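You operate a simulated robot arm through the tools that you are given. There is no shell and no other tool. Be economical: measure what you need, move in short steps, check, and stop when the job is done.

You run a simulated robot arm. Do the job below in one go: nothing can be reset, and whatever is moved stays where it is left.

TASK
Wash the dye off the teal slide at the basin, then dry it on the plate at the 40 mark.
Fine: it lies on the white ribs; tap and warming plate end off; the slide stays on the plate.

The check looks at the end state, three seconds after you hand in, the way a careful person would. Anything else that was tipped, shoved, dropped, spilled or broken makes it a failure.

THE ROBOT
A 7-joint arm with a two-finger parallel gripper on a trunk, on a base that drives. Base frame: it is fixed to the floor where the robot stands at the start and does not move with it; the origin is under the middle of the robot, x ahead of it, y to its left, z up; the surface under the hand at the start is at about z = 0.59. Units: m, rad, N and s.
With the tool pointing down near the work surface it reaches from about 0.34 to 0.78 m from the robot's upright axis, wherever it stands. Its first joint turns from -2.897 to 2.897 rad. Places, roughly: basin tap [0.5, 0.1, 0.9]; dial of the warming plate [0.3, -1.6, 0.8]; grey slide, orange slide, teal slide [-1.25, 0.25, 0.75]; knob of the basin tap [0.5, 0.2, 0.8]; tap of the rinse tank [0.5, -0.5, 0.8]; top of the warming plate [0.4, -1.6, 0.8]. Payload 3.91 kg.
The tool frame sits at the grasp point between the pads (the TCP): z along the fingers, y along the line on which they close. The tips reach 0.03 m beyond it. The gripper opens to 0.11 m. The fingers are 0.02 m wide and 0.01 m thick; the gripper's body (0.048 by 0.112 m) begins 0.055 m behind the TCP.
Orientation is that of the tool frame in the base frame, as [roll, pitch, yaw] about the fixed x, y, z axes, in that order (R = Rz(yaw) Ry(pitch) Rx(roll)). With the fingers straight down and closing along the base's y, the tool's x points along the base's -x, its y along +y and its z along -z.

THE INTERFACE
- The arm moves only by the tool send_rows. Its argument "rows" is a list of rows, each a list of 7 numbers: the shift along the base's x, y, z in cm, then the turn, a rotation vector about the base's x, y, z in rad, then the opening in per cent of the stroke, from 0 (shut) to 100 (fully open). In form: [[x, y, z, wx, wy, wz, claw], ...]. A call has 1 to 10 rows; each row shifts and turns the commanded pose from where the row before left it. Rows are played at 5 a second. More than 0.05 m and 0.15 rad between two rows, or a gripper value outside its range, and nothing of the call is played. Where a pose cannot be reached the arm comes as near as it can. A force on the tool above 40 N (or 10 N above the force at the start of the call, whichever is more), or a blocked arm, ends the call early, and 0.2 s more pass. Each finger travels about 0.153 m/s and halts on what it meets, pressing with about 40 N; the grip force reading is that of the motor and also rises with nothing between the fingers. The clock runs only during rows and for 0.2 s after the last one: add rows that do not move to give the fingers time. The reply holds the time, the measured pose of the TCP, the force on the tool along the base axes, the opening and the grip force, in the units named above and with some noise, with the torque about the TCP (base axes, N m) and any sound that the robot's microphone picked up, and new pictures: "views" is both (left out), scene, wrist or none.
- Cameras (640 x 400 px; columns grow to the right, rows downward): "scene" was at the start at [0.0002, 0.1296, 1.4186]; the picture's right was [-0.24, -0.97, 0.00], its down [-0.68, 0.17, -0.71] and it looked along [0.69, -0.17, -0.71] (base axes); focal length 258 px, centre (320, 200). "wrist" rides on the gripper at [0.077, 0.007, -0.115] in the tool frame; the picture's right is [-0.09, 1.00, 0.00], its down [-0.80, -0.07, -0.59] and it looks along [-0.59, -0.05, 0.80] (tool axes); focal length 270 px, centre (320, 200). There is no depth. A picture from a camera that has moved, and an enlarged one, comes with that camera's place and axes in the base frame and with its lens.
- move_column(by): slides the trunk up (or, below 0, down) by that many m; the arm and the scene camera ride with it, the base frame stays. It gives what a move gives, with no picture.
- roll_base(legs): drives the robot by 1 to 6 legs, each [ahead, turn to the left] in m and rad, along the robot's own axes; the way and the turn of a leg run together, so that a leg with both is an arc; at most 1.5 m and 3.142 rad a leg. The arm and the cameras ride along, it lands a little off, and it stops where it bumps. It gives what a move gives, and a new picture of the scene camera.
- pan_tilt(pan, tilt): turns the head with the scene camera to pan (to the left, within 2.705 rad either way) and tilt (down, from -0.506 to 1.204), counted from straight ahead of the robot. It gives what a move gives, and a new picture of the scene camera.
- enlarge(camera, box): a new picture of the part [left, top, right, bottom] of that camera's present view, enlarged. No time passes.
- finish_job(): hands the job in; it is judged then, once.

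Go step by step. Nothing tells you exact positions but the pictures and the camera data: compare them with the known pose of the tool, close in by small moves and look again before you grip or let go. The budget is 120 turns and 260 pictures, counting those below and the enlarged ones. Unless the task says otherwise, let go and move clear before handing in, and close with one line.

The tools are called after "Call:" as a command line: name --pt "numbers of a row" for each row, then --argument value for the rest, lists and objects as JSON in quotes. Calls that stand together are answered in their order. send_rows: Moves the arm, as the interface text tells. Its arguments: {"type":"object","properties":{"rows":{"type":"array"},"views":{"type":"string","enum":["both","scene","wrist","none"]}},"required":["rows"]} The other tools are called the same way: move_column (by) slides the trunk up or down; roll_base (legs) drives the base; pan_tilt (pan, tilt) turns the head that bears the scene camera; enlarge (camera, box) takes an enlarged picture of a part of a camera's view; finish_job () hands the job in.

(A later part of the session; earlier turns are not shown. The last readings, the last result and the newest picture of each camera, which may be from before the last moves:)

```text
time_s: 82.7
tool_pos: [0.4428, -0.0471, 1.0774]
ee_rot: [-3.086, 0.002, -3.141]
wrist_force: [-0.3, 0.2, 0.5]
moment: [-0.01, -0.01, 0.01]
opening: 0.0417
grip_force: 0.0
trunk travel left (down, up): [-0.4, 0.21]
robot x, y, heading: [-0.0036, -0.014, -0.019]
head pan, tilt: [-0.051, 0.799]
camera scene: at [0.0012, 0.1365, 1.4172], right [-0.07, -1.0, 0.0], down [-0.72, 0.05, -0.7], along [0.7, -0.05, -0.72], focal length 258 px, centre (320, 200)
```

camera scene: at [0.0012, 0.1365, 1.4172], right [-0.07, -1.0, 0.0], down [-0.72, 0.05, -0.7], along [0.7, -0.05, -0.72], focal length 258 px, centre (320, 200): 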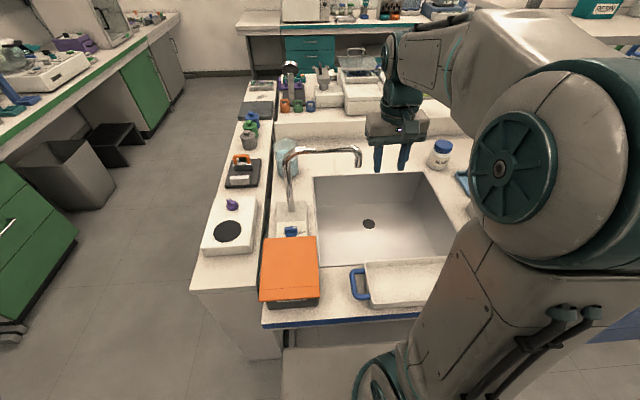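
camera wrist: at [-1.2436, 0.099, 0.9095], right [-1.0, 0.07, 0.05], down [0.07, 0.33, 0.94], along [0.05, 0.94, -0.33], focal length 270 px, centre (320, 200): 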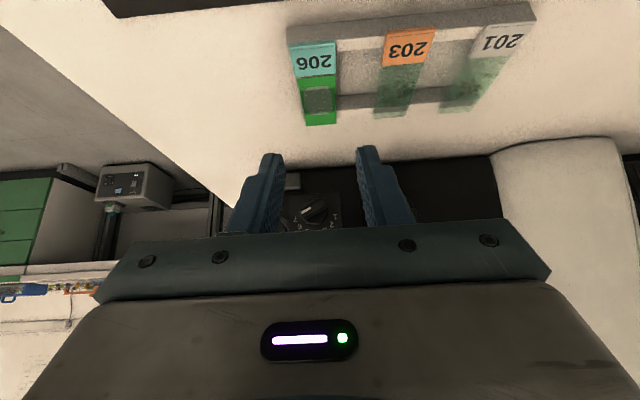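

I'm back at the basin with an empty hand. I'll hover near the knob to measure it with the wrist camera.

Call:
send_rows --pt "0 4 0 0.055 0 0 38" --pt "0 4 0 0 0 0 38" --pt "0 4 0 0 0 0 38" --pt "0 4 0 0 0 0 38" --pt "0 4 0 0 0 0 38" --pt "0 2.5 0 0 0 0 38" --pt "0 0 0 0 0 0 38"

Call:
enlarge --camera "wrist" --box '[220, 0, 420, 200]'

```text
time_s: 84.3
tool_pos: [0.444, 0.1799, 1.0774]
ee_rot: [3.141, 0.003, -3.139]
wrist_force: [0.6, -0.2, -0.2]
moment: [0.02, -0.02, -0.03]
opening: 0.042
grip_force: 0.0
trunk travel left (down, up): [-0.4, 0.21]
robot x, y, heading: [-0.0057, -0.0096, -0.022]
head pan, tilt: [-0.051, 0.799]
camera scene: at [0.0009, 0.1367, 1.4172], right [-0.07, -1.0, 0.0], down [-0.71, 0.05, -0.7], along [0.7, -0.05, -0.72], focal length 258 px, centre (320, 200)
camera wrist: at [0.3651, 0.1855, 1.1933], right [0.09, 1.0, 0.0], down [0.8, -0.07, 0.6], along [0.59, -0.05, -0.8], focal length 270 px, centre (320, 200)
```

scene: 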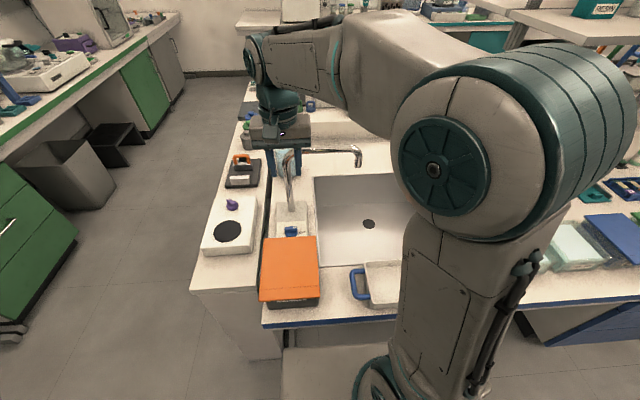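
wrist: 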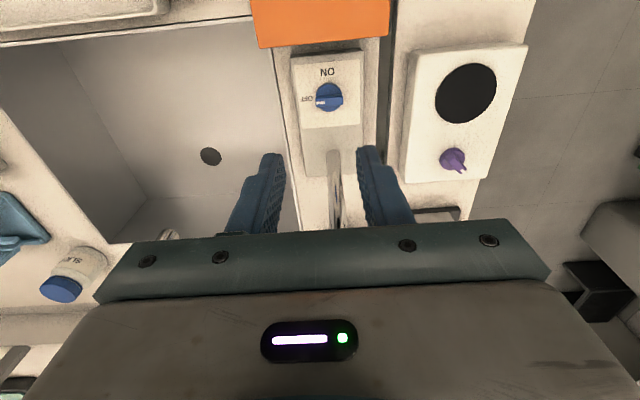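

```text
2.00 times, centred on (320, 100) of wrist
camera zoom: at [0.3651, 0.1855, 1.1933], right [0.09, 1.0, 0.0], down [0.8, -0.07, 0.6], along [0.59, -0.05, -0.8], focal length 541 px, centre (320, 400)
```

zoom: 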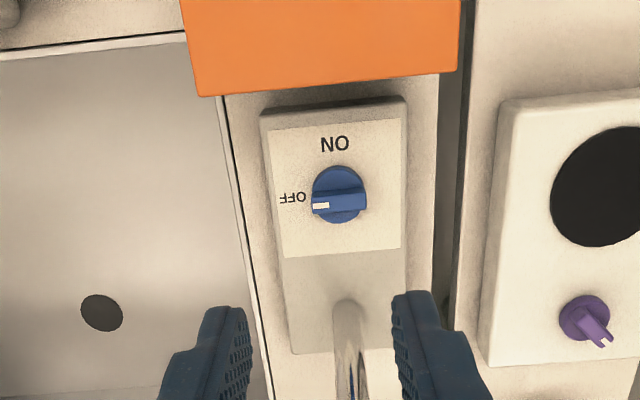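

The knob's bar lies along y with its pointer at OFF (-y), and ON is toward me, a quarter turn clockwise. It's centred at about (0.478, 0.190), top about 0.80. I'll turn the hand +90° and come above it, between the box (x 0.40) and the tap post (x 0.56).

Call:
send_rows --pt "0.5 0.1 0 0 0 0.15 38" --pt "0.5 0.1 0 0 0 0.15 38" --pt "0.5 0.2 0 0 0 0.15 38" --pt "0.5 0.2 0 0 0 0.15 38" --pt "0.5 0.2 0 0 0 0.15 38" --pt "0.5 0.2 0 0 0 0.15 38" --pt "0.4 0 0 0 0 0.15 38" --pt "0 0 0 0 0 0.15 38" --pt "0 0 0 0 0 0.15 38" --pt "0 0 0 0 0 0.15 38" --views "none"

Call:
send_rows --pt "0 0 -2 0 0 0.07 38" --pt "0 0 -4 0 0 0 38" --pt "0 0 -4 0 0 0 38" --pt "0 0 0 0 0 0 38"

Call:
enlarge --camera "wrist" --box '[220, 40, 420, 240]'

Call:
enlarge --camera "scene" --box '[220, 80, 380, 260]'

```text
time_s: 86.5
tool_pos: [0.4777, 0.1878, 1.0766]
ee_rot: [-3.141, -0.001, -1.637]
wrist_force: [0.2, -0.7, -0.2]
moment: [0.0, -0.02, 0.0]
opening: 0.0415
grip_force: 0.0
trunk travel left (down, up): [-0.4, 0.21]
robot x, y, heading: [-0.0045, -0.0071, -0.022]
head pan, tilt: [-0.051, 0.799]
```

```text
time_s: 87.5
tool_pos: [0.4783, 0.1884, 0.9773]
ee_rot: [3.141, 0.002, -1.568]
wrist_force: [1.0, 0.3, 0.6]
moment: [-0.02, -0.01, 0.0]
opening: 0.042
grip_force: 0.0
trunk travel left (down, up): [-0.4, 0.21]
robot x, y, heading: [-0.006, -0.0082, -0.019]
head pan, tilt: [-0.051, 0.799]
camera scene: at [0.0011, 0.1367, 1.4172], right [-0.07, -1.0, 0.0], down [-0.72, 0.05, -0.7], along [0.7, -0.05, -0.72], focal length 258 px, centre (320, 200)
camera wrist: at [0.4703, 0.1106, 1.0924], right [-1.0, 0.09, 0.0], down [0.07, 0.8, 0.6], along [0.05, 0.59, -0.8], focal length 270 px, centre (320, 200)
```

scene: 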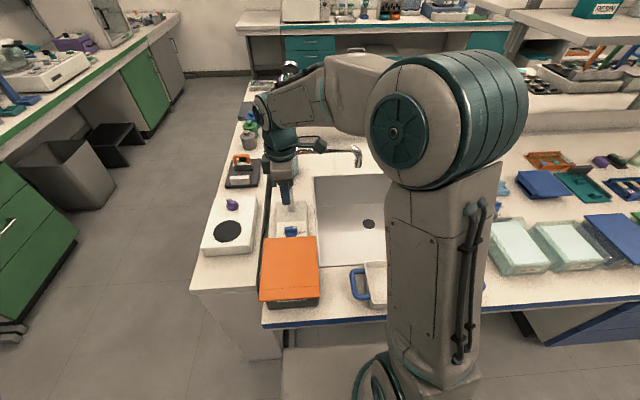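
wrist: 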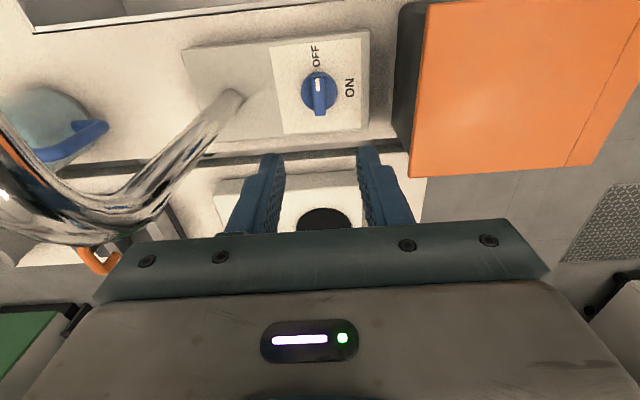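

```text
2.00 times, centred on (320, 140) of wrist
camera zoom: at [0.4703, 0.1106, 1.0924], right [-1.0, 0.09, 0.0], down [0.07, 0.8, 0.6], along [0.05, 0.59, -0.8], focal length 541 px, centre (320, 320)
```

zoom: 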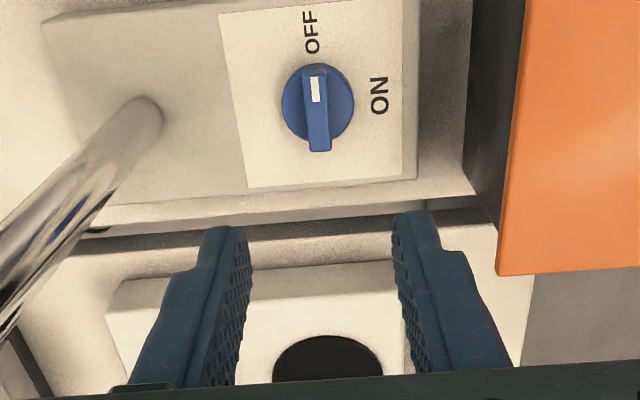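

```text
2.22 times, centred on (300, 170) of scene
camera zoom: at [0.0011, 0.1367, 1.4172], right [-0.07, -1.0, 0.0], down [-0.72, 0.05, -0.7], along [0.7, -0.05, -0.72], focal length 574 px, centre (364, 267)
```

zoom: 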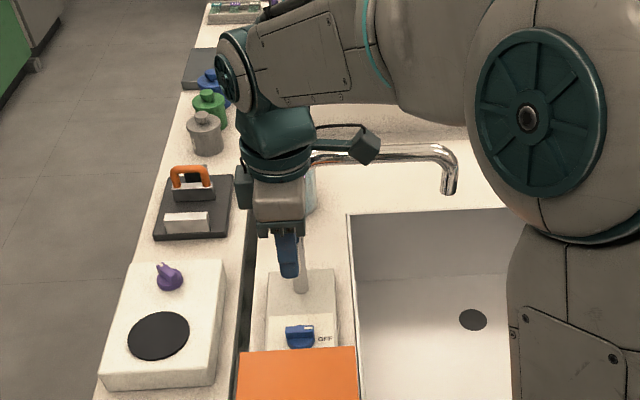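

The knob lines up at (0.478, 0.188) under the tool. I'll lower to just above it and check clearance.

Call:
send_rows --pt "0 0 -3 0 0 0 38" --pt "0 0 -3 0 0 0 38" --pt "0 0 -3 0 0 0 38" --pt "0 0 -3 0 0 0 38" --pt "0 0 -1 0 0 0 38" --pt "0 0 0 0 0 0 38"

Call:
enlarge --camera "scene" --box '[220, 120, 380, 260]'

```text
time_s: 88.9
tool_pos: [0.477, 0.1879, 0.8486]
ee_rot: [-3.141, 0.001, -1.572]
wrist_force: [-0.4, 0.1, 0.2]
moment: [0.01, -0.01, -0.02]
opening: 0.0422
grip_force: 0.0
trunk travel left (down, up): [-0.4, 0.21]
robot x, y, heading: [-0.0059, -0.0076, -0.024]
head pan, tilt: [-0.051, 0.799]
camera scene: at [0.001, 0.1366, 1.4172], right [-0.07, -1.0, 0.0], down [-0.72, 0.05, -0.7], along [0.7, -0.05, -0.72], focal length 258 px, centre (320, 200)
camera wrist: at [0.4703, 0.1106, 0.9632], right [-1.0, 0.09, 0.0], down [0.07, 0.8, 0.6], along [0.05, 0.59, -0.8], focal length 270 px, centre (320, 200)
```

scene: 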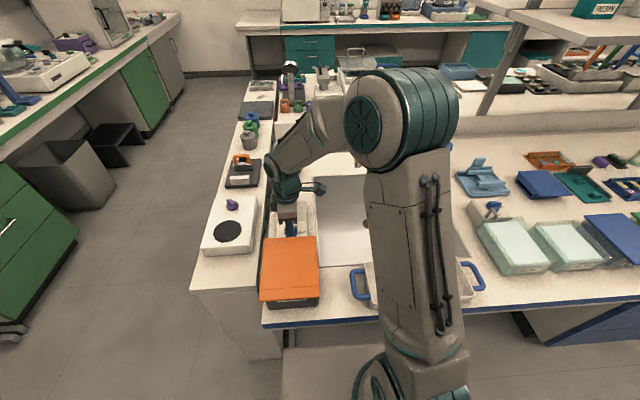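
wrist: 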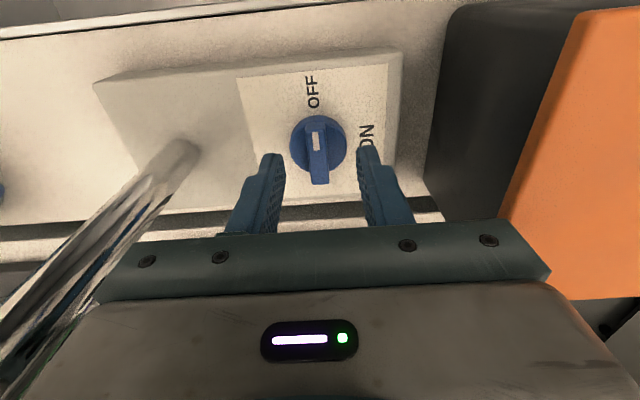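

```text
2.86 times, centred on (300, 190) of scene
camera zoom: at [0.001, 0.1366, 1.4172], right [-0.07, -1.0, 0.0], down [-0.72, 0.05, -0.7], along [0.7, -0.05, -0.72], focal length 738 px, centre (377, 229)
```

zoom: 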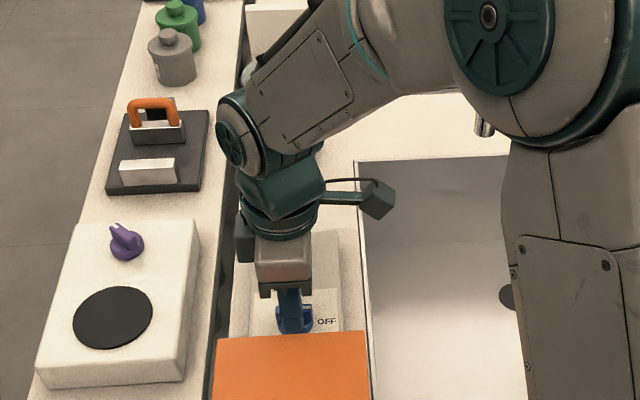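

The bar top is at about z 0.802 and everything is clear. I'll lower so the tips reach about 1 cm down the bar and close.

Call:
send_rows --pt "0.1 -0.15 -1 0 0 0 38" --pt "0 0 -1 0 0 0 38" --pt "0 0 -0.7 0 0 0 38" --pt "0 0 0 0 0 0 30" --pt "0 0 0 0 0 0 20" --pt "0 0 0 0 0 0 10" --pt "0 0 0 0 0 0 8" --pt "0 0 0 0 0 0 8" --views "wrist"

```text
time_s: 90.7
tool_pos: [0.4796, 0.1869, 0.822]
ee_rot: [-3.142, 0.002, -1.571]
wrist_force: [-0.5, 0.2, 12.8]
moment: [-0.24, 0.07, 0.01]
opening: 0.0376
grip_force: 44.6
trunk travel left (down, up): [-0.4, 0.21]
robot x, y, heading: [-0.0027, -0.0095, -0.023]
head pan, tilt: [-0.051, 0.799]
camera wrist: at [0.4712, 0.1092, 0.9366], right [-1.0, 0.09, 0.0], down [0.07, 0.8, 0.6], along [0.05, 0.59, -0.8], focal length 270 px, centre (320, 200)
```

wrist: 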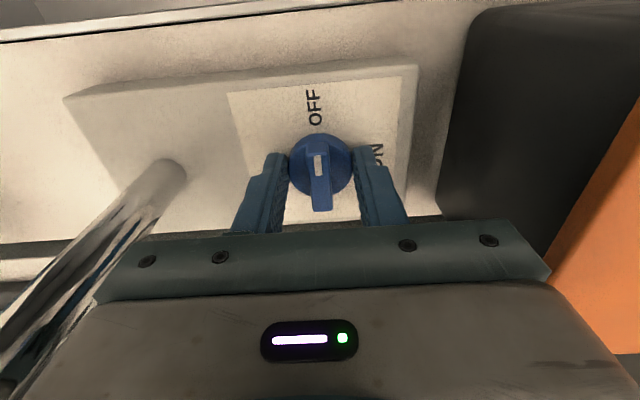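

The fingers met the round disc, not the bar, and the tips press lightly on the plate. I'll open, raise 1 cm and close on the bar.

Call:
send_rows --pt "0 0 0 0 0 0 38" --pt "0 0 0.5 0 0 0 40" --pt "0 0 0.5 0 0 0 40" --pt "0 0 0 0 0 0 30" --pt "0 0 0 0 0 0 20" --pt "0 0 0 0 0 0 10" --pt "0 0 0 0 0 0 6" --pt "0 0 0 0 0 0 6" --views "wrist"

```text
time_s: 92.5
tool_pos: [0.4787, 0.1866, 0.8308]
ee_rot: [-3.141, 0.001, -1.57]
wrist_force: [5.0, -0.9, -7.6]
moment: [0.23, -0.18, -0.01]
opening: 0.0357
grip_force: 44.8
trunk travel left (down, up): [-0.4, 0.21]
robot x, y, heading: [-0.0047, -0.0118, -0.027]
head pan, tilt: [-0.051, 0.799]
camera wrist: at [0.4716, 0.1088, 0.9453], right [-1.0, 0.09, 0.0], down [0.07, 0.8, 0.6], along [0.05, 0.59, -0.8], focal length 270 px, centre (320, 200)
```

wrist: 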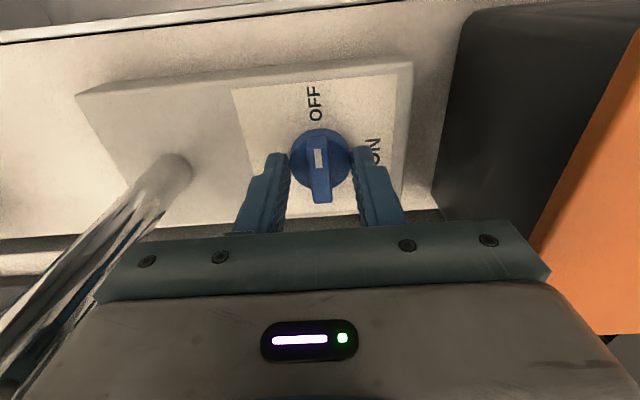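

Still on the disc's rim. I'll open and raise another 8 mm.

Call:
send_rows --pt "0 0 0 0 0 0 40" --pt "0 0 0.4 0 0 0 40" --pt "0 0 0.4 0 0 0 40" --pt "0 0 0 0 0 0 30" --pt "0 0 0 0 0 0 20" --pt "0 0 0 0 0 0 10" --pt "0 0 0 0 0 0 6" --pt "0 0 0 0 0 0 6" --views "wrist"

```text
time_s: 94.3
tool_pos: [0.4793, 0.1873, 0.8381]
ee_rot: [-3.14, 0.001, -1.571]
wrist_force: [5.4, 1.6, 0.9]
moment: [0.25, -0.15, -0.03]
opening: 0.0121
grip_force: 44.9
trunk travel left (down, up): [-0.4, 0.21]
robot x, y, heading: [-0.0017, -0.0068, -0.025]
head pan, tilt: [-0.051, 0.799]
camera wrist: at [0.4713, 0.1096, 0.9534], right [-1.0, 0.09, 0.0], down [0.07, 0.8, 0.6], along [0.05, 0.59, -0.8], focal length 270 px, centre (320, 200)
```

wrist: 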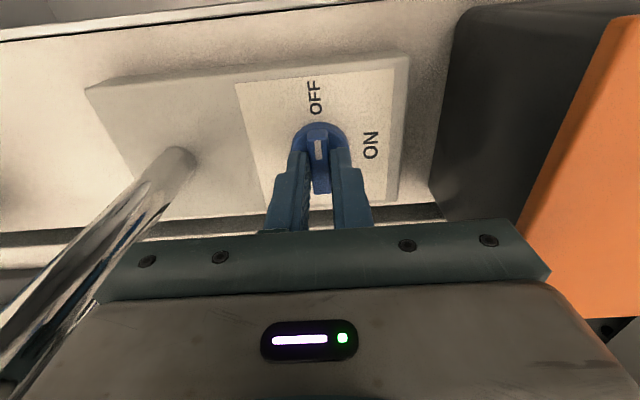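

The bar is gripped at 12 mm. I'll turn it clockwise toward ON, first half and then check.

Call:
send_rows --pt "0 0 0 0 0 -0.12 6" --pt "0 0 0 0 0 -0.12 6" --pt "0 0 0 0 0 -0.12 6" --pt "0 0 0 0 0 -0.12 6" --pt "0 0 0 0 0 -0.12 6" --pt "0 0 0 0 0 -0.12 6"

```text
time_s: 95.7
tool_pos: [0.4782, 0.188, 0.8385]
ee_rot: [-3.141, 0.002, -2.292]
wrist_force: [3.2, 6.6, 4.4]
moment: [0.85, -0.72, -0.02]
opening: 0.0117
grip_force: 44.3
trunk travel left (down, up): [-0.4, 0.21]
robot x, y, heading: [-0.0049, -0.008, -0.023]
head pan, tilt: [-0.051, 0.799]
camera scene: at [0.0009, 0.1371, 1.4171], right [-0.07, -1.0, 0.0], down [-0.72, 0.05, -0.7], along [0.7, -0.05, -0.72], focal length 258 px, centre (320, 200)
camera wrist: at [0.4211, 0.1337, 0.9534], right [-0.69, 0.72, 0.0], down [0.58, 0.55, 0.6], along [0.43, 0.41, -0.8], focal length 270 px, centre (320, 200)
```

scene: 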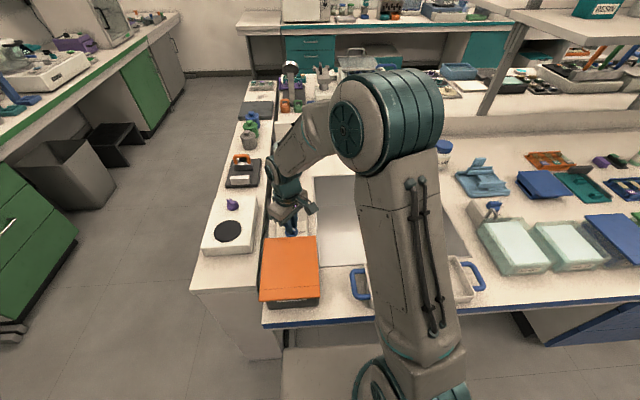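
wrist: 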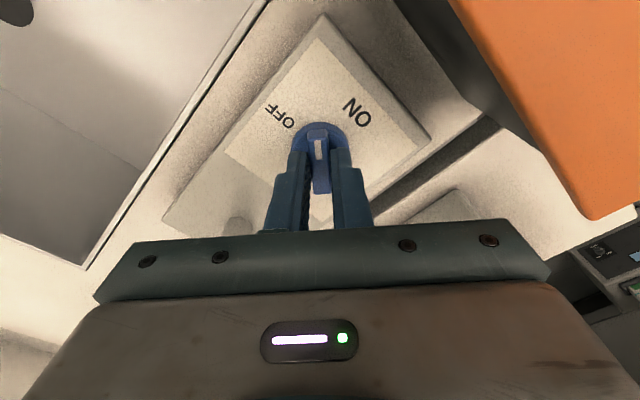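

The knob turns with the hand. I'll turn the rest of the way.

Call:
send_rows --pt "0 0 0 0 0 -0.12 6" --pt "0 0 0 0 0 -0.12 6" --pt "0 0 0 0 0 -0.12 6" --pt "0 0 0 0 0 -0.12 6" --pt "0 0 0 0 0 -0.12 6" --pt "0 0 0 0 0 -0.12 6" --pt "0 0 0 0 0 -0.13 6" --pt "0 0 0 0 0 0 6"

```text
time_s: 97.5
tool_pos: [0.4772, 0.188, 0.838]
ee_rot: [-3.141, 0.001, -3.141]
wrist_force: [-5.6, 23.1, 0.5]
moment: [0.72, -0.29, 0.11]
opening: 0.0121
grip_force: 44.5
trunk travel left (down, up): [-0.4, 0.21]
robot x, y, heading: [-0.0027, -0.0094, -0.018]
head pan, tilt: [-0.051, 0.799]
camera scene: at [-0.0002, 0.1395, 1.4169], right [-0.07, -1.0, 0.0], down [-0.71, 0.05, -0.7], along [0.7, -0.05, -0.72], focal length 258 px, centre (320, 200)
camera wrist: at [0.3995, 0.1955, 0.9535], right [0.09, 1.0, 0.0], down [0.8, -0.07, 0.6], along [0.59, -0.05, -0.8], focal length 270 px, centre (320, 200)
```

scene: 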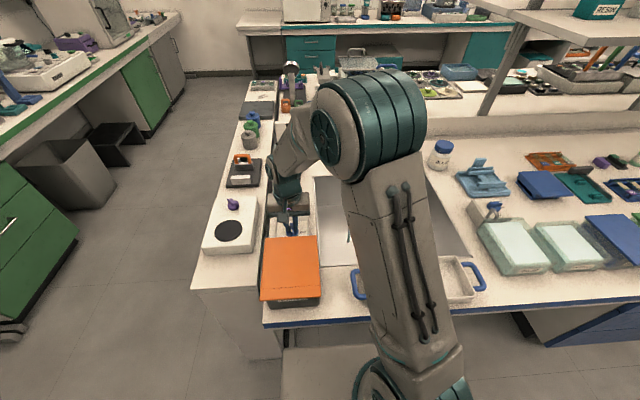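
wrist: 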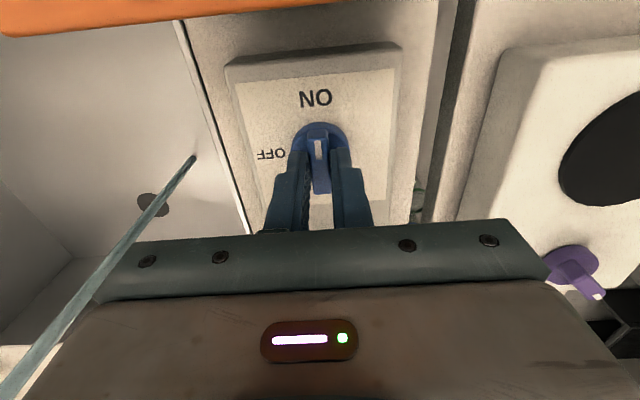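

Water is running; the stream falls at about (0.566, -0.007), outlet at about z 0.957. I'll release the knob and rise clear.

Call:
send_rows --pt "0 0 0 0 0 0 20" --pt "0 0 0 0 0 0 38" --pt "0 0 2 0 0 0 38" --pt "-1 0 4 0 0 0 38" --pt "-1 -3 5 0 0 0 38" --pt "-1 -4 5 0 0 0 38" --pt "-1 -5 5 0 0 0 38" --pt "0 -5 3 0 0 0 38" --pt "0 -5 0 0 0 0 38"

Call:
enlarge --camera "scene" --box '[250, 120, 450, 270]'

```text
refused: row 5 steps farther than a row can; nothing moved
```

```text
2.67 times, centred on (350, 195) of scene
camera zoom: at [-0.0002, 0.1395, 1.4169], right [-0.07, -1.0, 0.0], down [-0.71, 0.05, -0.7], along [0.7, -0.05, -0.72], focal length 689 px, centre (240, 213)
```

zoom: 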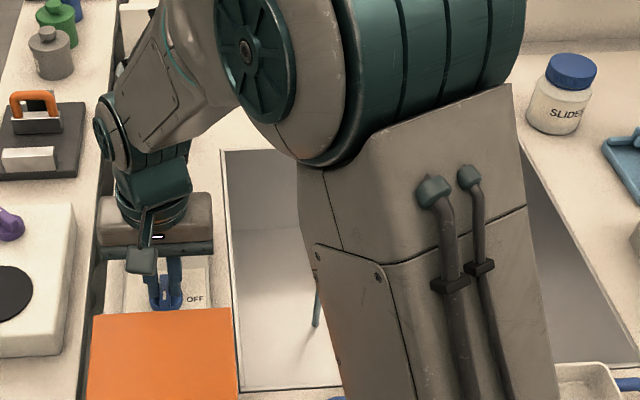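

The steps were too long; I'll use smaller ones, straight up first.

Call:
send_rows --pt "0 0 0 0 0 0 20" --pt "0 0 0 0 0 0 38" --pt "0 0 2 0 0 0 38" --pt "0 0 4.5 0 0 0 38" --pt "0 0 4.5 0 0 0 38" --pt "-1 0 4.5 0 0 0 38" --pt "-1 0 4.5 0 0 0 38" --pt "-1 -4 2.5 0 0 0 38" --pt "0 -4.5 0 0 0 0 38" --pt "0 -4.5 0 0 0 0 38" --views "none"

Call:
send_rows --pt "0 -4.5 0 0 0 0 38" --pt "-1 -4.5 0 0 0 0 38" --pt "-1 -2 0 0 0 0 38" --pt "0 0 0 0 0 0 38"

Call:
enlarge --camera "scene" --box '[250, 120, 450, 270]'

```text
time_s: 99.7
tool_pos: [0.4492, 0.0579, 1.0648]
ee_rot: [3.141, 0.002, -3.141]
wrist_force: [-0.2, -0.5, 0.6]
moment: [0.02, -0.01, 0.01]
opening: 0.0418
grip_force: 0.1
trunk travel left (down, up): [-0.4, 0.21]
robot x, y, heading: [-0.0068, -0.0065, -0.021]
head pan, tilt: [-0.051, 0.799]
```

```text
time_s: 100.7
tool_pos: [0.4287, -0.0521, 1.0635]
ee_rot: [-3.141, 0.002, -3.139]
wrist_force: [0.6, 1.1, -0.8]
moment: [0.05, 0.03, 0.01]
opening: 0.0418
grip_force: 0.1
trunk travel left (down, up): [-0.4, 0.21]
robot x, y, heading: [-0.0036, -0.0086, -0.023]
head pan, tilt: [-0.051, 0.799]
camera scene: at [0.0008, 0.1367, 1.4172], right [-0.07, -1.0, 0.0], down [-0.71, 0.05, -0.7], along [0.7, -0.05, -0.72], focal length 258 px, centre (320, 200)
camera wrist: at [0.3508, -0.0451, 1.1791], right [0.09, 1.0, 0.0], down [0.8, -0.07, 0.6], along [0.59, -0.05, -0.8], focal length 270 px, centre (320, 200)
```

scene: 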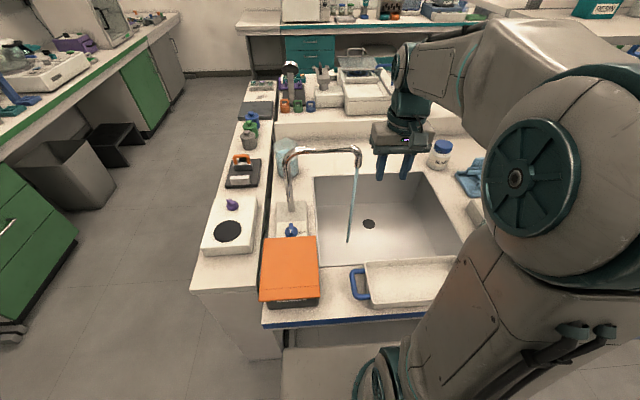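
wrist: 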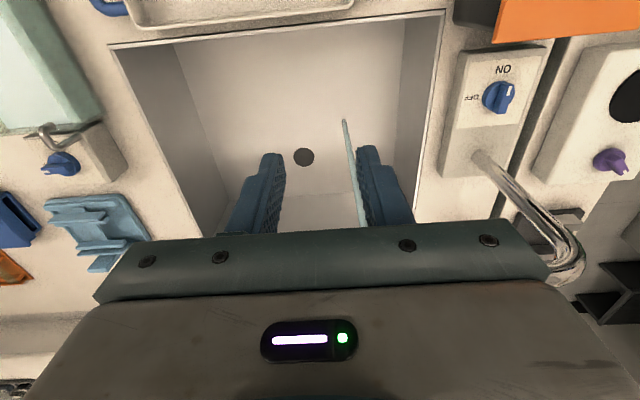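

```text
2.67 times, centred on (350, 195) of scene
camera zoom: at [0.0008, 0.1367, 1.4172], right [-0.07, -1.0, 0.0], down [-0.71, 0.05, -0.7], along [0.7, -0.05, -0.72], focal length 689 px, centre (240, 213)
```

zoom: 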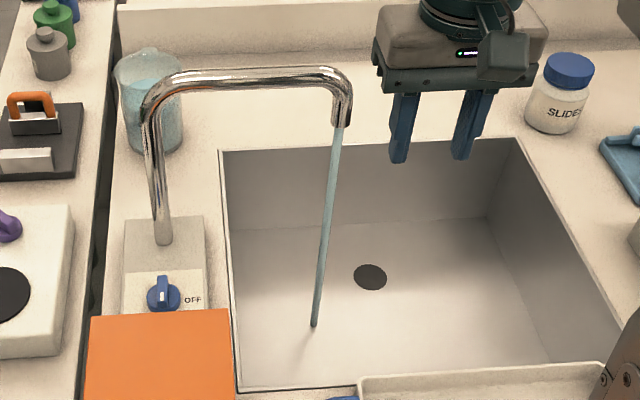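

The stream is at (0.572, -0.009). Now I'll fetch the slide again: drive to the desk.

Call:
roll_base --legs '[[-0.3, 0], [0, 3.1415], [0.35, 0]]'

Call:
send_rows --pt "0 0 0 0 0 -0.15 38" --pt "0 0 0 0 0 -0.15 38" --pt "0 0 0 0 0 -0.15 38" --pt "0 0 0 0 0 -0.15 38" --pt "0 0 0 0 0 -0.15 38" --pt "0 0 0 0 0 -0.15 38" --pt "0 0 0 0 0 -0.15 38" --pt "0 0 0 0 0 -0.15 38" --pt "0 0 0 0 0 -0.15 38" --pt "0 0 0 0 0 -0.15 38" --views "none"

```text
time_s: 112.1
tool_pos: [-1.0819, 0.0063, 1.064]
ee_rot: [-3.14, 0.002, 0.055]
wrist_force: [-0.3, 0.0, -0.4]
moment: [0.02, 0.01, 0.0]
opening: 0.0419
grip_force: 0.1
trunk travel left (down, up): [-0.4, 0.21]
robot x, y, heading: [-0.6492, -0.0126, -3.112]
head pan, tilt: [-0.051, 0.799]
camera scene: at [-0.649, -0.1598, 1.4172], right [0.02, 1.0, 0.0], down [0.72, -0.02, -0.7], along [-0.7, 0.01, -0.72], focal length 258 px, centre (320, 200)
```

scene: 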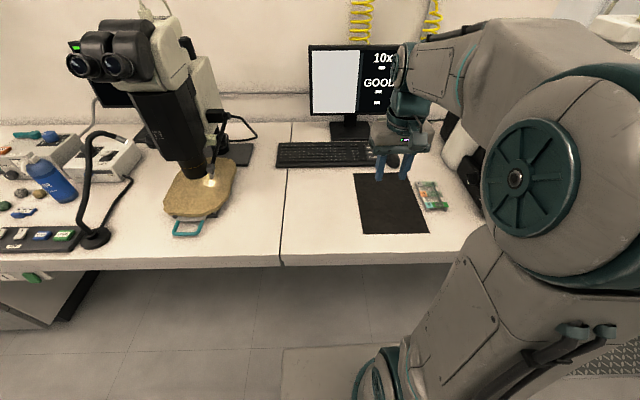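

```text
time_s: 114.3
tool_pos: [-1.0813, 0.0064, 1.0647]
ee_rot: [3.141, 0.001, -1.448]
wrist_force: [0.1, -0.5, -0.1]
moment: [0.02, -0.03, -0.02]
opening: 0.0419
grip_force: 0.1
trunk travel left (down, up): [-0.4, 0.21]
robot x, y, heading: [-0.6495, -0.0129, -3.111]
head pan, tilt: [-0.051, 0.799]
```

Next I'll go over the rack with yaw and tilt matched to the earlier grasp.

Call:
send_rows --pt "-2 2 1 0 0 -0.12 38" --pt "-2 3 0 0.15 0 0 38" --pt "-2 3 0 0.15 0 0 38" --pt "-2 3 0 0.15 0 0 38" --pt "-2 3 0 0.15 0 0 38" --pt "-2 3 0 0 0 0 38" --pt "-2 3 0 0 0 0 38" --pt "-1.7 2.2 -2 0 0 0 38" --pt "0 0 -4.5 0 0 0 38" --pt "0 0 -4.5 0 0 0 38" --views "none"

Call:
send_rows --pt "0 0 -4.5 0 0 0 38" --pt "0 0 -4.5 0 0 0 38" --pt "0 0 0 0 0 0 38" --pt "0 0 0 0 0 0 38" --views "wrist"

```text
time_s: 116.5
tool_pos: [-1.2391, 0.2296, 0.9631]
ee_rot: [-3.138, 0.601, -1.565]
wrist_force: [-0.5, 0.5, -0.8]
moment: [-0.04, 0.02, -0.01]
opening: 0.0419
grip_force: 0.1
trunk travel left (down, up): [-0.4, 0.21]
robot x, y, heading: [-0.6482, -0.0138, -3.108]
head pan, tilt: [-0.051, 0.799]
```

```text
time_s: 117.5
tool_pos: [-1.2391, 0.2309, 0.8742]
ee_rot: [-3.138, 0.601, -1.565]
wrist_force: [-0.7, -0.9, -0.1]
moment: [0.01, -0.04, 0.01]
opening: 0.0418
grip_force: 0.0
trunk travel left (down, up): [-0.4, 0.21]
robot x, y, heading: [-0.6491, -0.012, -3.115]
head pan, tilt: [-0.051, 0.799]
camera wrist: at [-1.2468, 0.1021, 0.9261], right [-1.0, 0.07, 0.05], down [0.07, 0.32, 0.94], along [0.05, 0.94, -0.33], focal length 270 px, centre (320, 200)
```

wrist: 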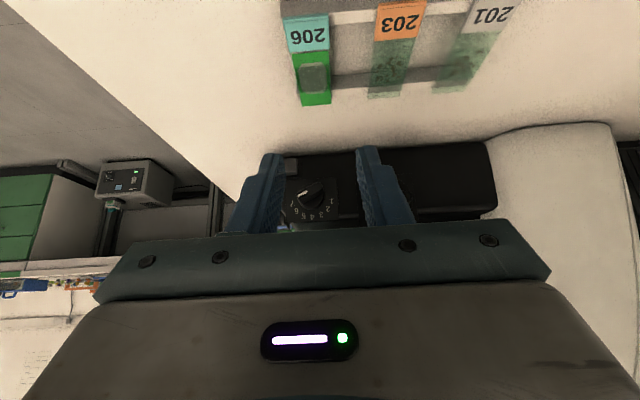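

The pose is close to before. I'll apply the small corrections, lower to the same spot and check closely.

Call:
send_rows --pt "0.27 -0.28 -2 0 0 0 38" --pt "0 0 -2 0 0 0 38" --pt "0 0 -2 0 0 0 38" --pt "0 0 -1 0 0 0 38" --pt "0 0 -0.6 0 0 0 38" --pt "0 0 0 0 0 0 38" --views "none"

Call:
enlarge --camera "wrist" --box '[220, 80, 420, 240]'

```text
time_s: 118.9
tool_pos: [-1.2368, 0.2258, 0.7979]
ee_rot: [-3.138, 0.602, -1.565]
wrist_force: [-0.8, 0.0, 0.8]
moment: [-0.03, -0.05, -0.02]
opening: 0.0419
grip_force: 0.2
trunk travel left (down, up): [-0.4, 0.21]
robot x, y, heading: [-0.6451, -0.0106, -3.113]
head pan, tilt: [-0.051, 0.799]
```

```text
2.50 times, centred on (320, 160) of wrist
camera zoom: at [-1.2435, 0.0979, 0.8495], right [-1.0, 0.07, 0.05], down [0.07, 0.32, 0.94], along [0.05, 0.94, -0.33], focal length 676 px, centre (320, 300)
```

zoom: 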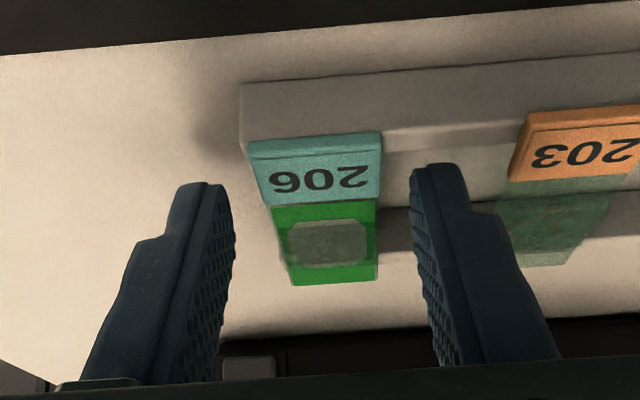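

Aligned as before, so I'll close and lift.

Call:
send_rows --pt "0 0 0 0 0 0 30" --pt "0 0 0 0 0 0 22" --pt "0 0 0 0 0 0 15" --pt "0 0 0 0 0 0 15" --pt "0 0 0 0 0 0 15" --pt "0 0 0.5 0 0 0 15" --pt "0 0 1 0 0 0 15" --pt "0 0 2 0 0 0 15" --pt "0 0 4 0 0 0 15" --pt "0 0 4 0 0 0 15" --views "none"

Call:
enlarge --camera "wrist" --box '[220, 80, 420, 240]'

```text
time_s: 121.1
tool_pos: [-1.2361, 0.2249, 0.9131]
ee_rot: [-3.137, 0.603, -1.564]
wrist_force: [0.3, 0.1, -0.7]
moment: [-0.02, -0.01, 0.0]
opening: 0.0245
grip_force: 40.1
trunk travel left (down, up): [-0.4, 0.21]
robot x, y, heading: [-0.6464, -0.0127, -3.115]
head pan, tilt: [-0.051, 0.799]
```

```text
2.50 times, centred on (320, 160) of wrist
camera zoom: at [-1.2436, 0.0967, 0.9641], right [-1.0, 0.07, 0.05], down [0.07, 0.32, 0.94], along [0.05, 0.94, -0.33], focal length 676 px, centre (320, 300)
```

zoom: 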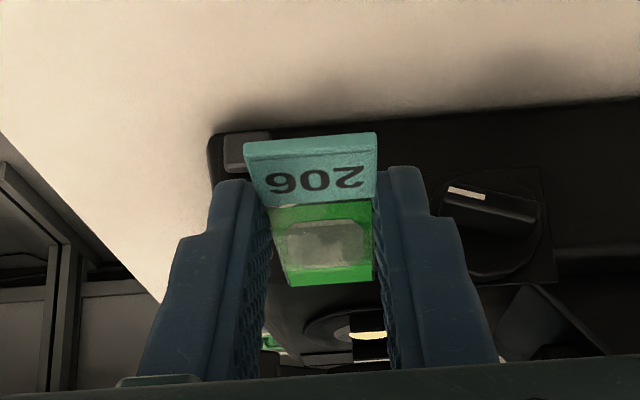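

The slide is held again. I'll lift, retract, rotate to neutral and drive to the basin.

Call:
send_rows --pt "0 0 4.5 0 0 0 15" --pt "0 0 4.5 0 0 0 15" --pt "0 0 4.5 0 0 0 15" --pt "1 -1 4 0 0 0 15" --pt "2 -2 0 0 0 0.1 15" --pt "2.5 -3 0 0 0 0.15 15" --pt "2.5 -3 0 0 0 0.15 15" --pt "2 -3 0 0 0 0.15 15" --pt "2 -3 0 0 0 0.15 15" --pt "2 -3 0 0 0 0.15 15" --views "none"

Call:
send_rows --pt "1 -3 0 0 0 0.15 15" --pt "1 -2 0 0 0 0.15 15" --pt "0 0 0 0 0 0.15 15" --pt "0 0 0 0 0 0.15 15" --pt "0 0 0 0 0 0.14 15" --pt "0 0 0 0 0 0 15" --views "wrist"

Call:
roll_base --legs '[[-0.35, 0], [0, -3.1415], [0.3, -0.02]]'

```text
time_s: 123.3
tool_pos: [-1.0928, 0.0468, 1.0896]
ee_rot: [-3.138, 0.602, -0.714]
wrist_force: [-1.1, -0.3, 0.1]
moment: [-0.02, -0.04, 0.0]
opening: 0.0242
grip_force: 40.8
trunk travel left (down, up): [-0.4, 0.21]
robot x, y, heading: [-0.6447, -0.0124, -3.115]
head pan, tilt: [-0.051, 0.799]
```

```text
time_s: 124.7
tool_pos: [-1.0757, -0.0052, 1.089]
ee_rot: [-3.137, 0.602, 0.026]
wrist_force: [0.1, 0.4, -0.3]
moment: [0.03, -0.02, 0.02]
opening: 0.0243
grip_force: 39.8
trunk travel left (down, up): [-0.4, 0.21]
robot x, y, heading: [-0.6451, -0.014, -3.112]
head pan, tilt: [-0.051, 0.799]
camera wrist: at [-0.9479, -0.0082, 1.1395], right [-0.05, -1.0, 0.05], down [-0.32, 0.06, 0.94], along [-0.94, 0.03, -0.33], focal length 270 px, centre (320, 200)
```

wrist: 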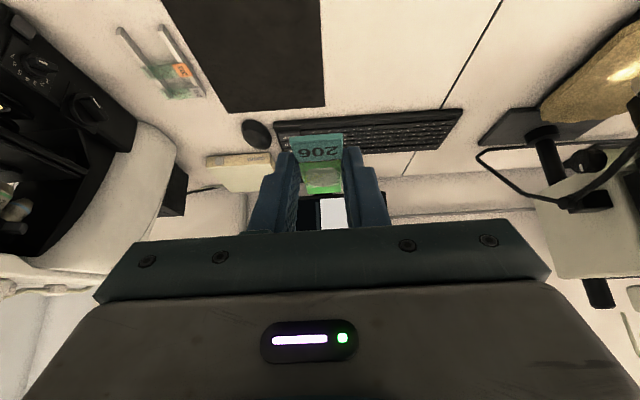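

```text
time_s: 135.9
tool_pos: [0.433, -0.0181, 1.0879]
ee_rot: [-3.139, 0.602, 3.141]
wrist_force: [-0.5, 0.7, 0.2]
moment: [-0.03, 0.0, 0.01]
opening: 0.0241
grip_force: 40.4
trunk travel left (down, up): [-0.4, 0.21]
robot x, y, heading: [0.0039, 0.0003, -0.0]
head pan, tilt: [-0.051, 0.799]
camera scene: at [0.0059, 0.1468, 1.4172], right [-0.05, -1.0, 0.0], down [-0.72, 0.03, -0.7], along [0.7, -0.03, -0.72], focal length 258 px, centre (320, 200)
```

scene: 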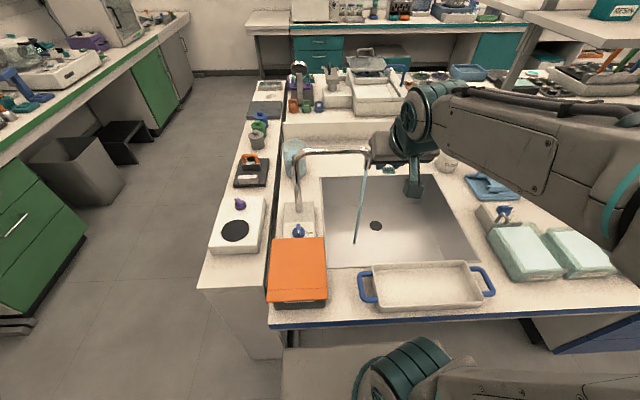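

The stream runs and the tool is ahead of the robot. I'll lower beside the stream, 5 cm to its right, to z about 0.80.

Call:
send_rows --pt "0 -1.5 -4 0 0 0 15" --pt "0 -1.5 -4 0 0 0 15" --pt "0 -1 -4 0 0 0 15" --pt "0 0 -4 0 0 0 15" --pt "0.5 0 -4 0 0 0 15" --pt "1 0 -4 0 0 0 15" --pt "2 0 -4 0 0 0 15" --pt "3 0 -1 0 0 0 15" --pt "2 0 0 0 0 0 15" --pt "0 0 0 0 0 0 15"

Call:
enlarge --camera "scene" --box '[280, 130, 480, 280]'

```text
time_s: 138.1
tool_pos: [0.5213, -0.0584, 0.7963]
ee_rot: [-3.137, 0.6, 3.141]
wrist_force: [1.0, 0.4, -0.5]
moment: [0.0, 0.03, -0.04]
opening: 0.0242
grip_force: 40.1
out of reach, approached as far as the arm can: row 6
trunk travel left (down, up): [-0.4, 0.21]
robot x, y, heading: [0.007, -0.0004, 0.006]
head pan, tilt: [-0.051, 0.799]
camera scene: at [0.0061, 0.1472, 1.4172], right [-0.05, -1.0, 0.0], down [-0.72, 0.03, -0.7], along [0.7, -0.03, -0.72], focal length 258 px, centre (320, 200)
camera wrist: at [0.3925, -0.0512, 0.8492], right [0.08, 1.0, 0.05], down [0.32, -0.07, 0.94], along [0.94, -0.06, -0.33], focal length 270 px, centre (320, 200)
```

scene: 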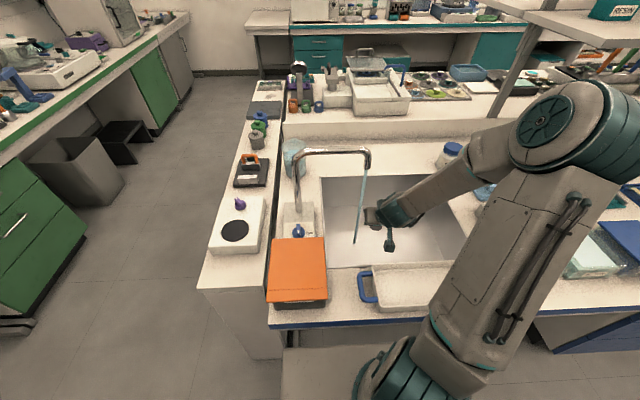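
wrist: 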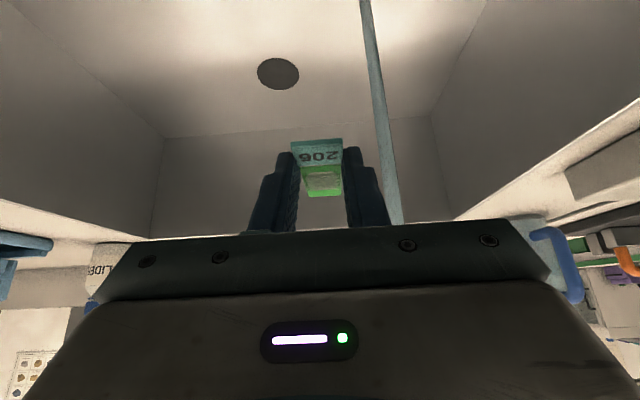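

```text
2.67 times, centred on (380, 205) of scene
camera zoom: at [0.0061, 0.1472, 1.4172], right [-0.05, -1.0, 0.0], down [-0.72, 0.03, -0.7], along [0.7, -0.03, -0.72], focal length 689 px, centre (160, 187)
```

zoom: 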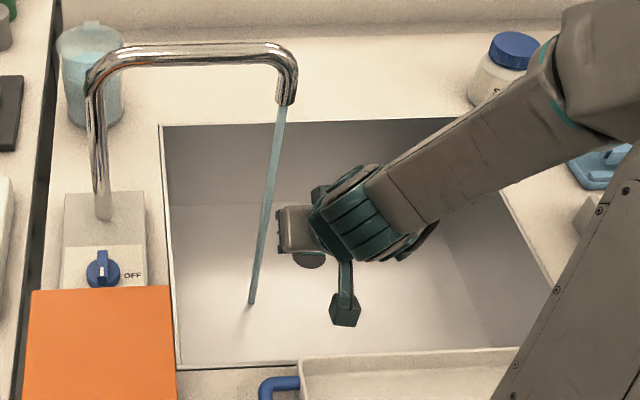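

The stream will meet the slide about 2 cm beyond the fingers if I go to (0.541, -0.011). I'll move there and hold it a moment.

Call:
send_rows --pt "1 1.5 0 0 0 0 15" --pt "1 1.5 0 0 0 0 15" --pt "0 1.7 0 0 0 0 15" --pt "0 0 0 0 0 0 15" --pt "0 0 0 0 0 0 15" --pt "0 0 0 0 0 0 15"

Call:
enlarge --camera "wrist" --box '[220, 80, 420, 240]'

Call:
enlarge --camera "scene" --box '[320, 150, 420, 260]'

```text
time_s: 139.5
tool_pos: [0.5424, -0.0111, 0.7984]
ee_rot: [-3.137, 0.6, -3.142]
wrist_force: [-0.1, 0.2, -1.1]
moment: [0.02, -0.03, 0.02]
opening: 0.0243
grip_force: 40.4
trunk travel left (down, up): [-0.4, 0.21]
robot x, y, heading: [0.0031, 0.0011, 0.006]
head pan, tilt: [-0.051, 0.799]
camera scene: at [0.0058, 0.1468, 1.4172], right [-0.05, -1.0, 0.0], down [-0.72, 0.03, -0.7], along [0.7, -0.03, -0.72], focal length 258 px, centre (320, 200)
camera wrist: at [0.4135, -0.004, 0.8495], right [0.08, 1.0, 0.05], down [0.32, -0.07, 0.94], along [0.94, -0.06, -0.33], focal length 270 px, centre (320, 200)
```

scene: 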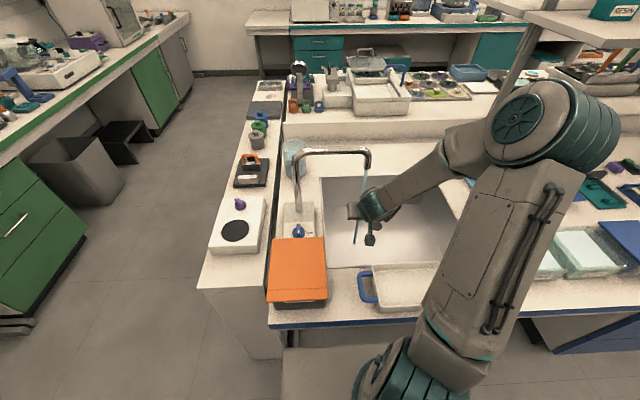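
wrist: 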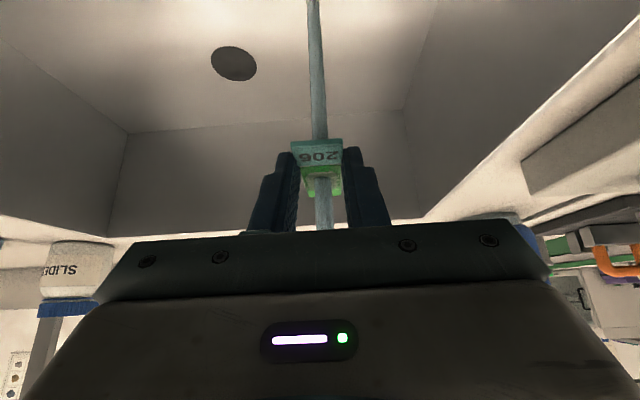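

```text
2.50 times, centred on (320, 160) of wrist
camera zoom: at [0.4135, -0.004, 0.8495], right [0.08, 1.0, 0.05], down [0.32, -0.07, 0.94], along [0.94, -0.06, -0.33], focal length 676 px, centre (320, 300)
```

zoom: 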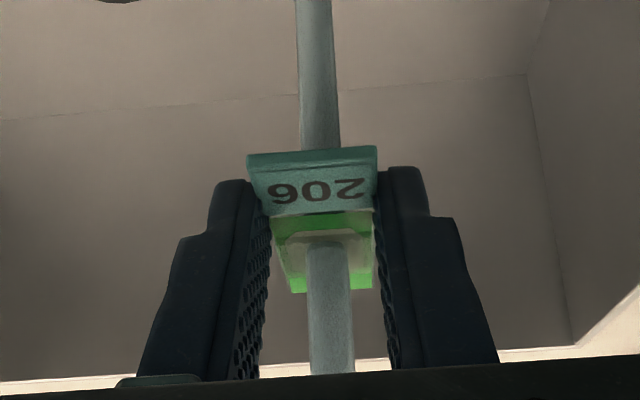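

```text
3.64 times, centred on (370, 205) of scene
camera zoom: at [0.0058, 0.1468, 1.4172], right [-0.05, -1.0, 0.0], down [-0.72, 0.03, -0.7], along [0.7, -0.03, -0.72], focal length 940 px, centre (138, 182)
```

zoom: 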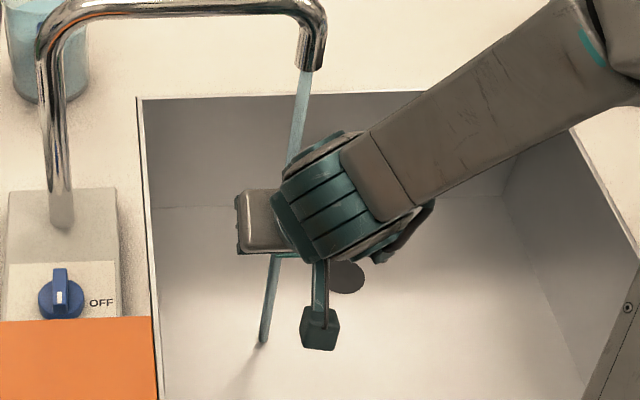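

The stream hits the dyed area. I'll sweep the slide slowly under it, along its length and width.

Call:
send_rows --pt "0 0 0 0 0 0 15" --pt "0 0 0 0 0 0 15" --pt "-0.5 0 0 0 0 0 15" --pt "-0.5 0 0 0 0 0 15" --pt "-0.5 0 0 0 0 0 15" --pt "-0.2 0 0 0 0 0 15" --pt "0 0.6 0 0 0 0 15" --pt "0.5 0 0 0 0 0 15" --pt "0.6 0 0 0 0 0 15" --pt "0.6 0 0 0 0 0 15" --views "none"

Call:
enlarge --camera "wrist" --box '[220, 80, 420, 240]'

Call:
send_rows --pt "0.5 -0.6 0 0 0 0 15" --pt "0 0 0 0 0 0 15" --pt "0 -0.6 0 0 0 0 15" --pt "-0.5 0 0 0 0 0 15" --pt "-0.6 0 0 0 0 0 15" --pt "-0.6 0 0 0 0 0 15" --pt "-0.5 0 0 0 0 0 15" --pt "0 0.6 0 0 0 0 15" --pt "0.7 0 0 0 0 0 15" --pt "0.7 0 0 0 0 0 15" --views "none"

Call:
enlarge --camera "wrist" --box '[220, 80, 420, 240]'

```text
time_s: 141.7
tool_pos: [0.5417, -0.0065, 0.7981]
ee_rot: [-3.138, 0.602, 3.141]
wrist_force: [0.3, -0.3, 0.6]
moment: [0.02, 0.0, 0.01]
opening: 0.0244
grip_force: 40.2
trunk travel left (down, up): [-0.4, 0.21]
robot x, y, heading: [0.0069, 0.0006, 0.003]
head pan, tilt: [-0.051, 0.799]
```

```text
2.50 times, centred on (320, 160) of wrist
camera zoom: at [0.4131, 0.0007, 0.8501], right [0.07, 1.0, 0.05], down [0.32, -0.07, 0.94], along [0.94, -0.06, -0.33], focal length 676 px, centre (320, 300)
```

zoom: 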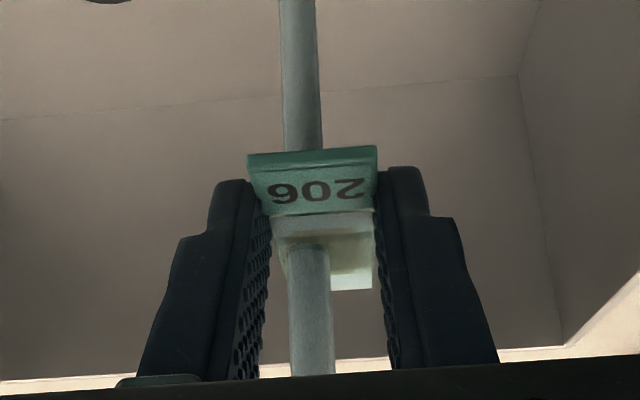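

```text
time_s: 143.9
tool_pos: [0.5398, -0.0121, 0.7989]
ee_rot: [-3.136, 0.602, -3.141]
wrist_force: [0.0, 0.1, -0.7]
moment: [0.02, -0.02, -0.02]
opening: 0.0241
grip_force: 40.2
trunk travel left (down, up): [-0.4, 0.21]
robot x, y, heading: [0.0041, 0.0022, 0.002]
head pan, tilt: [-0.051, 0.799]
```

```text
2.50 times, centred on (320, 160) of wrist
camera zoom: at [0.4102, -0.0052, 0.8502], right [0.07, 1.0, 0.05], down [0.32, -0.07, 0.94], along [0.94, -0.06, -0.33], focal length 676 px, centre (320, 300)
```

zoom: 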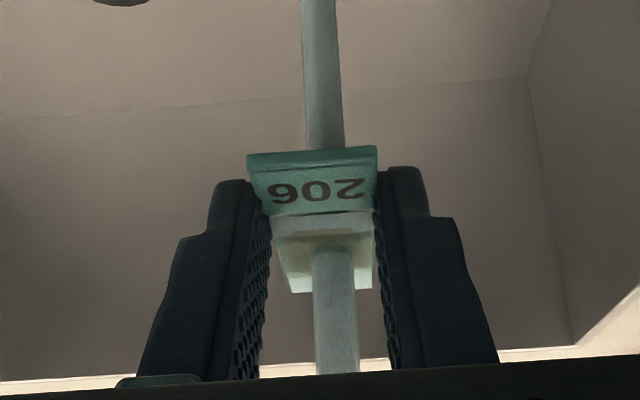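

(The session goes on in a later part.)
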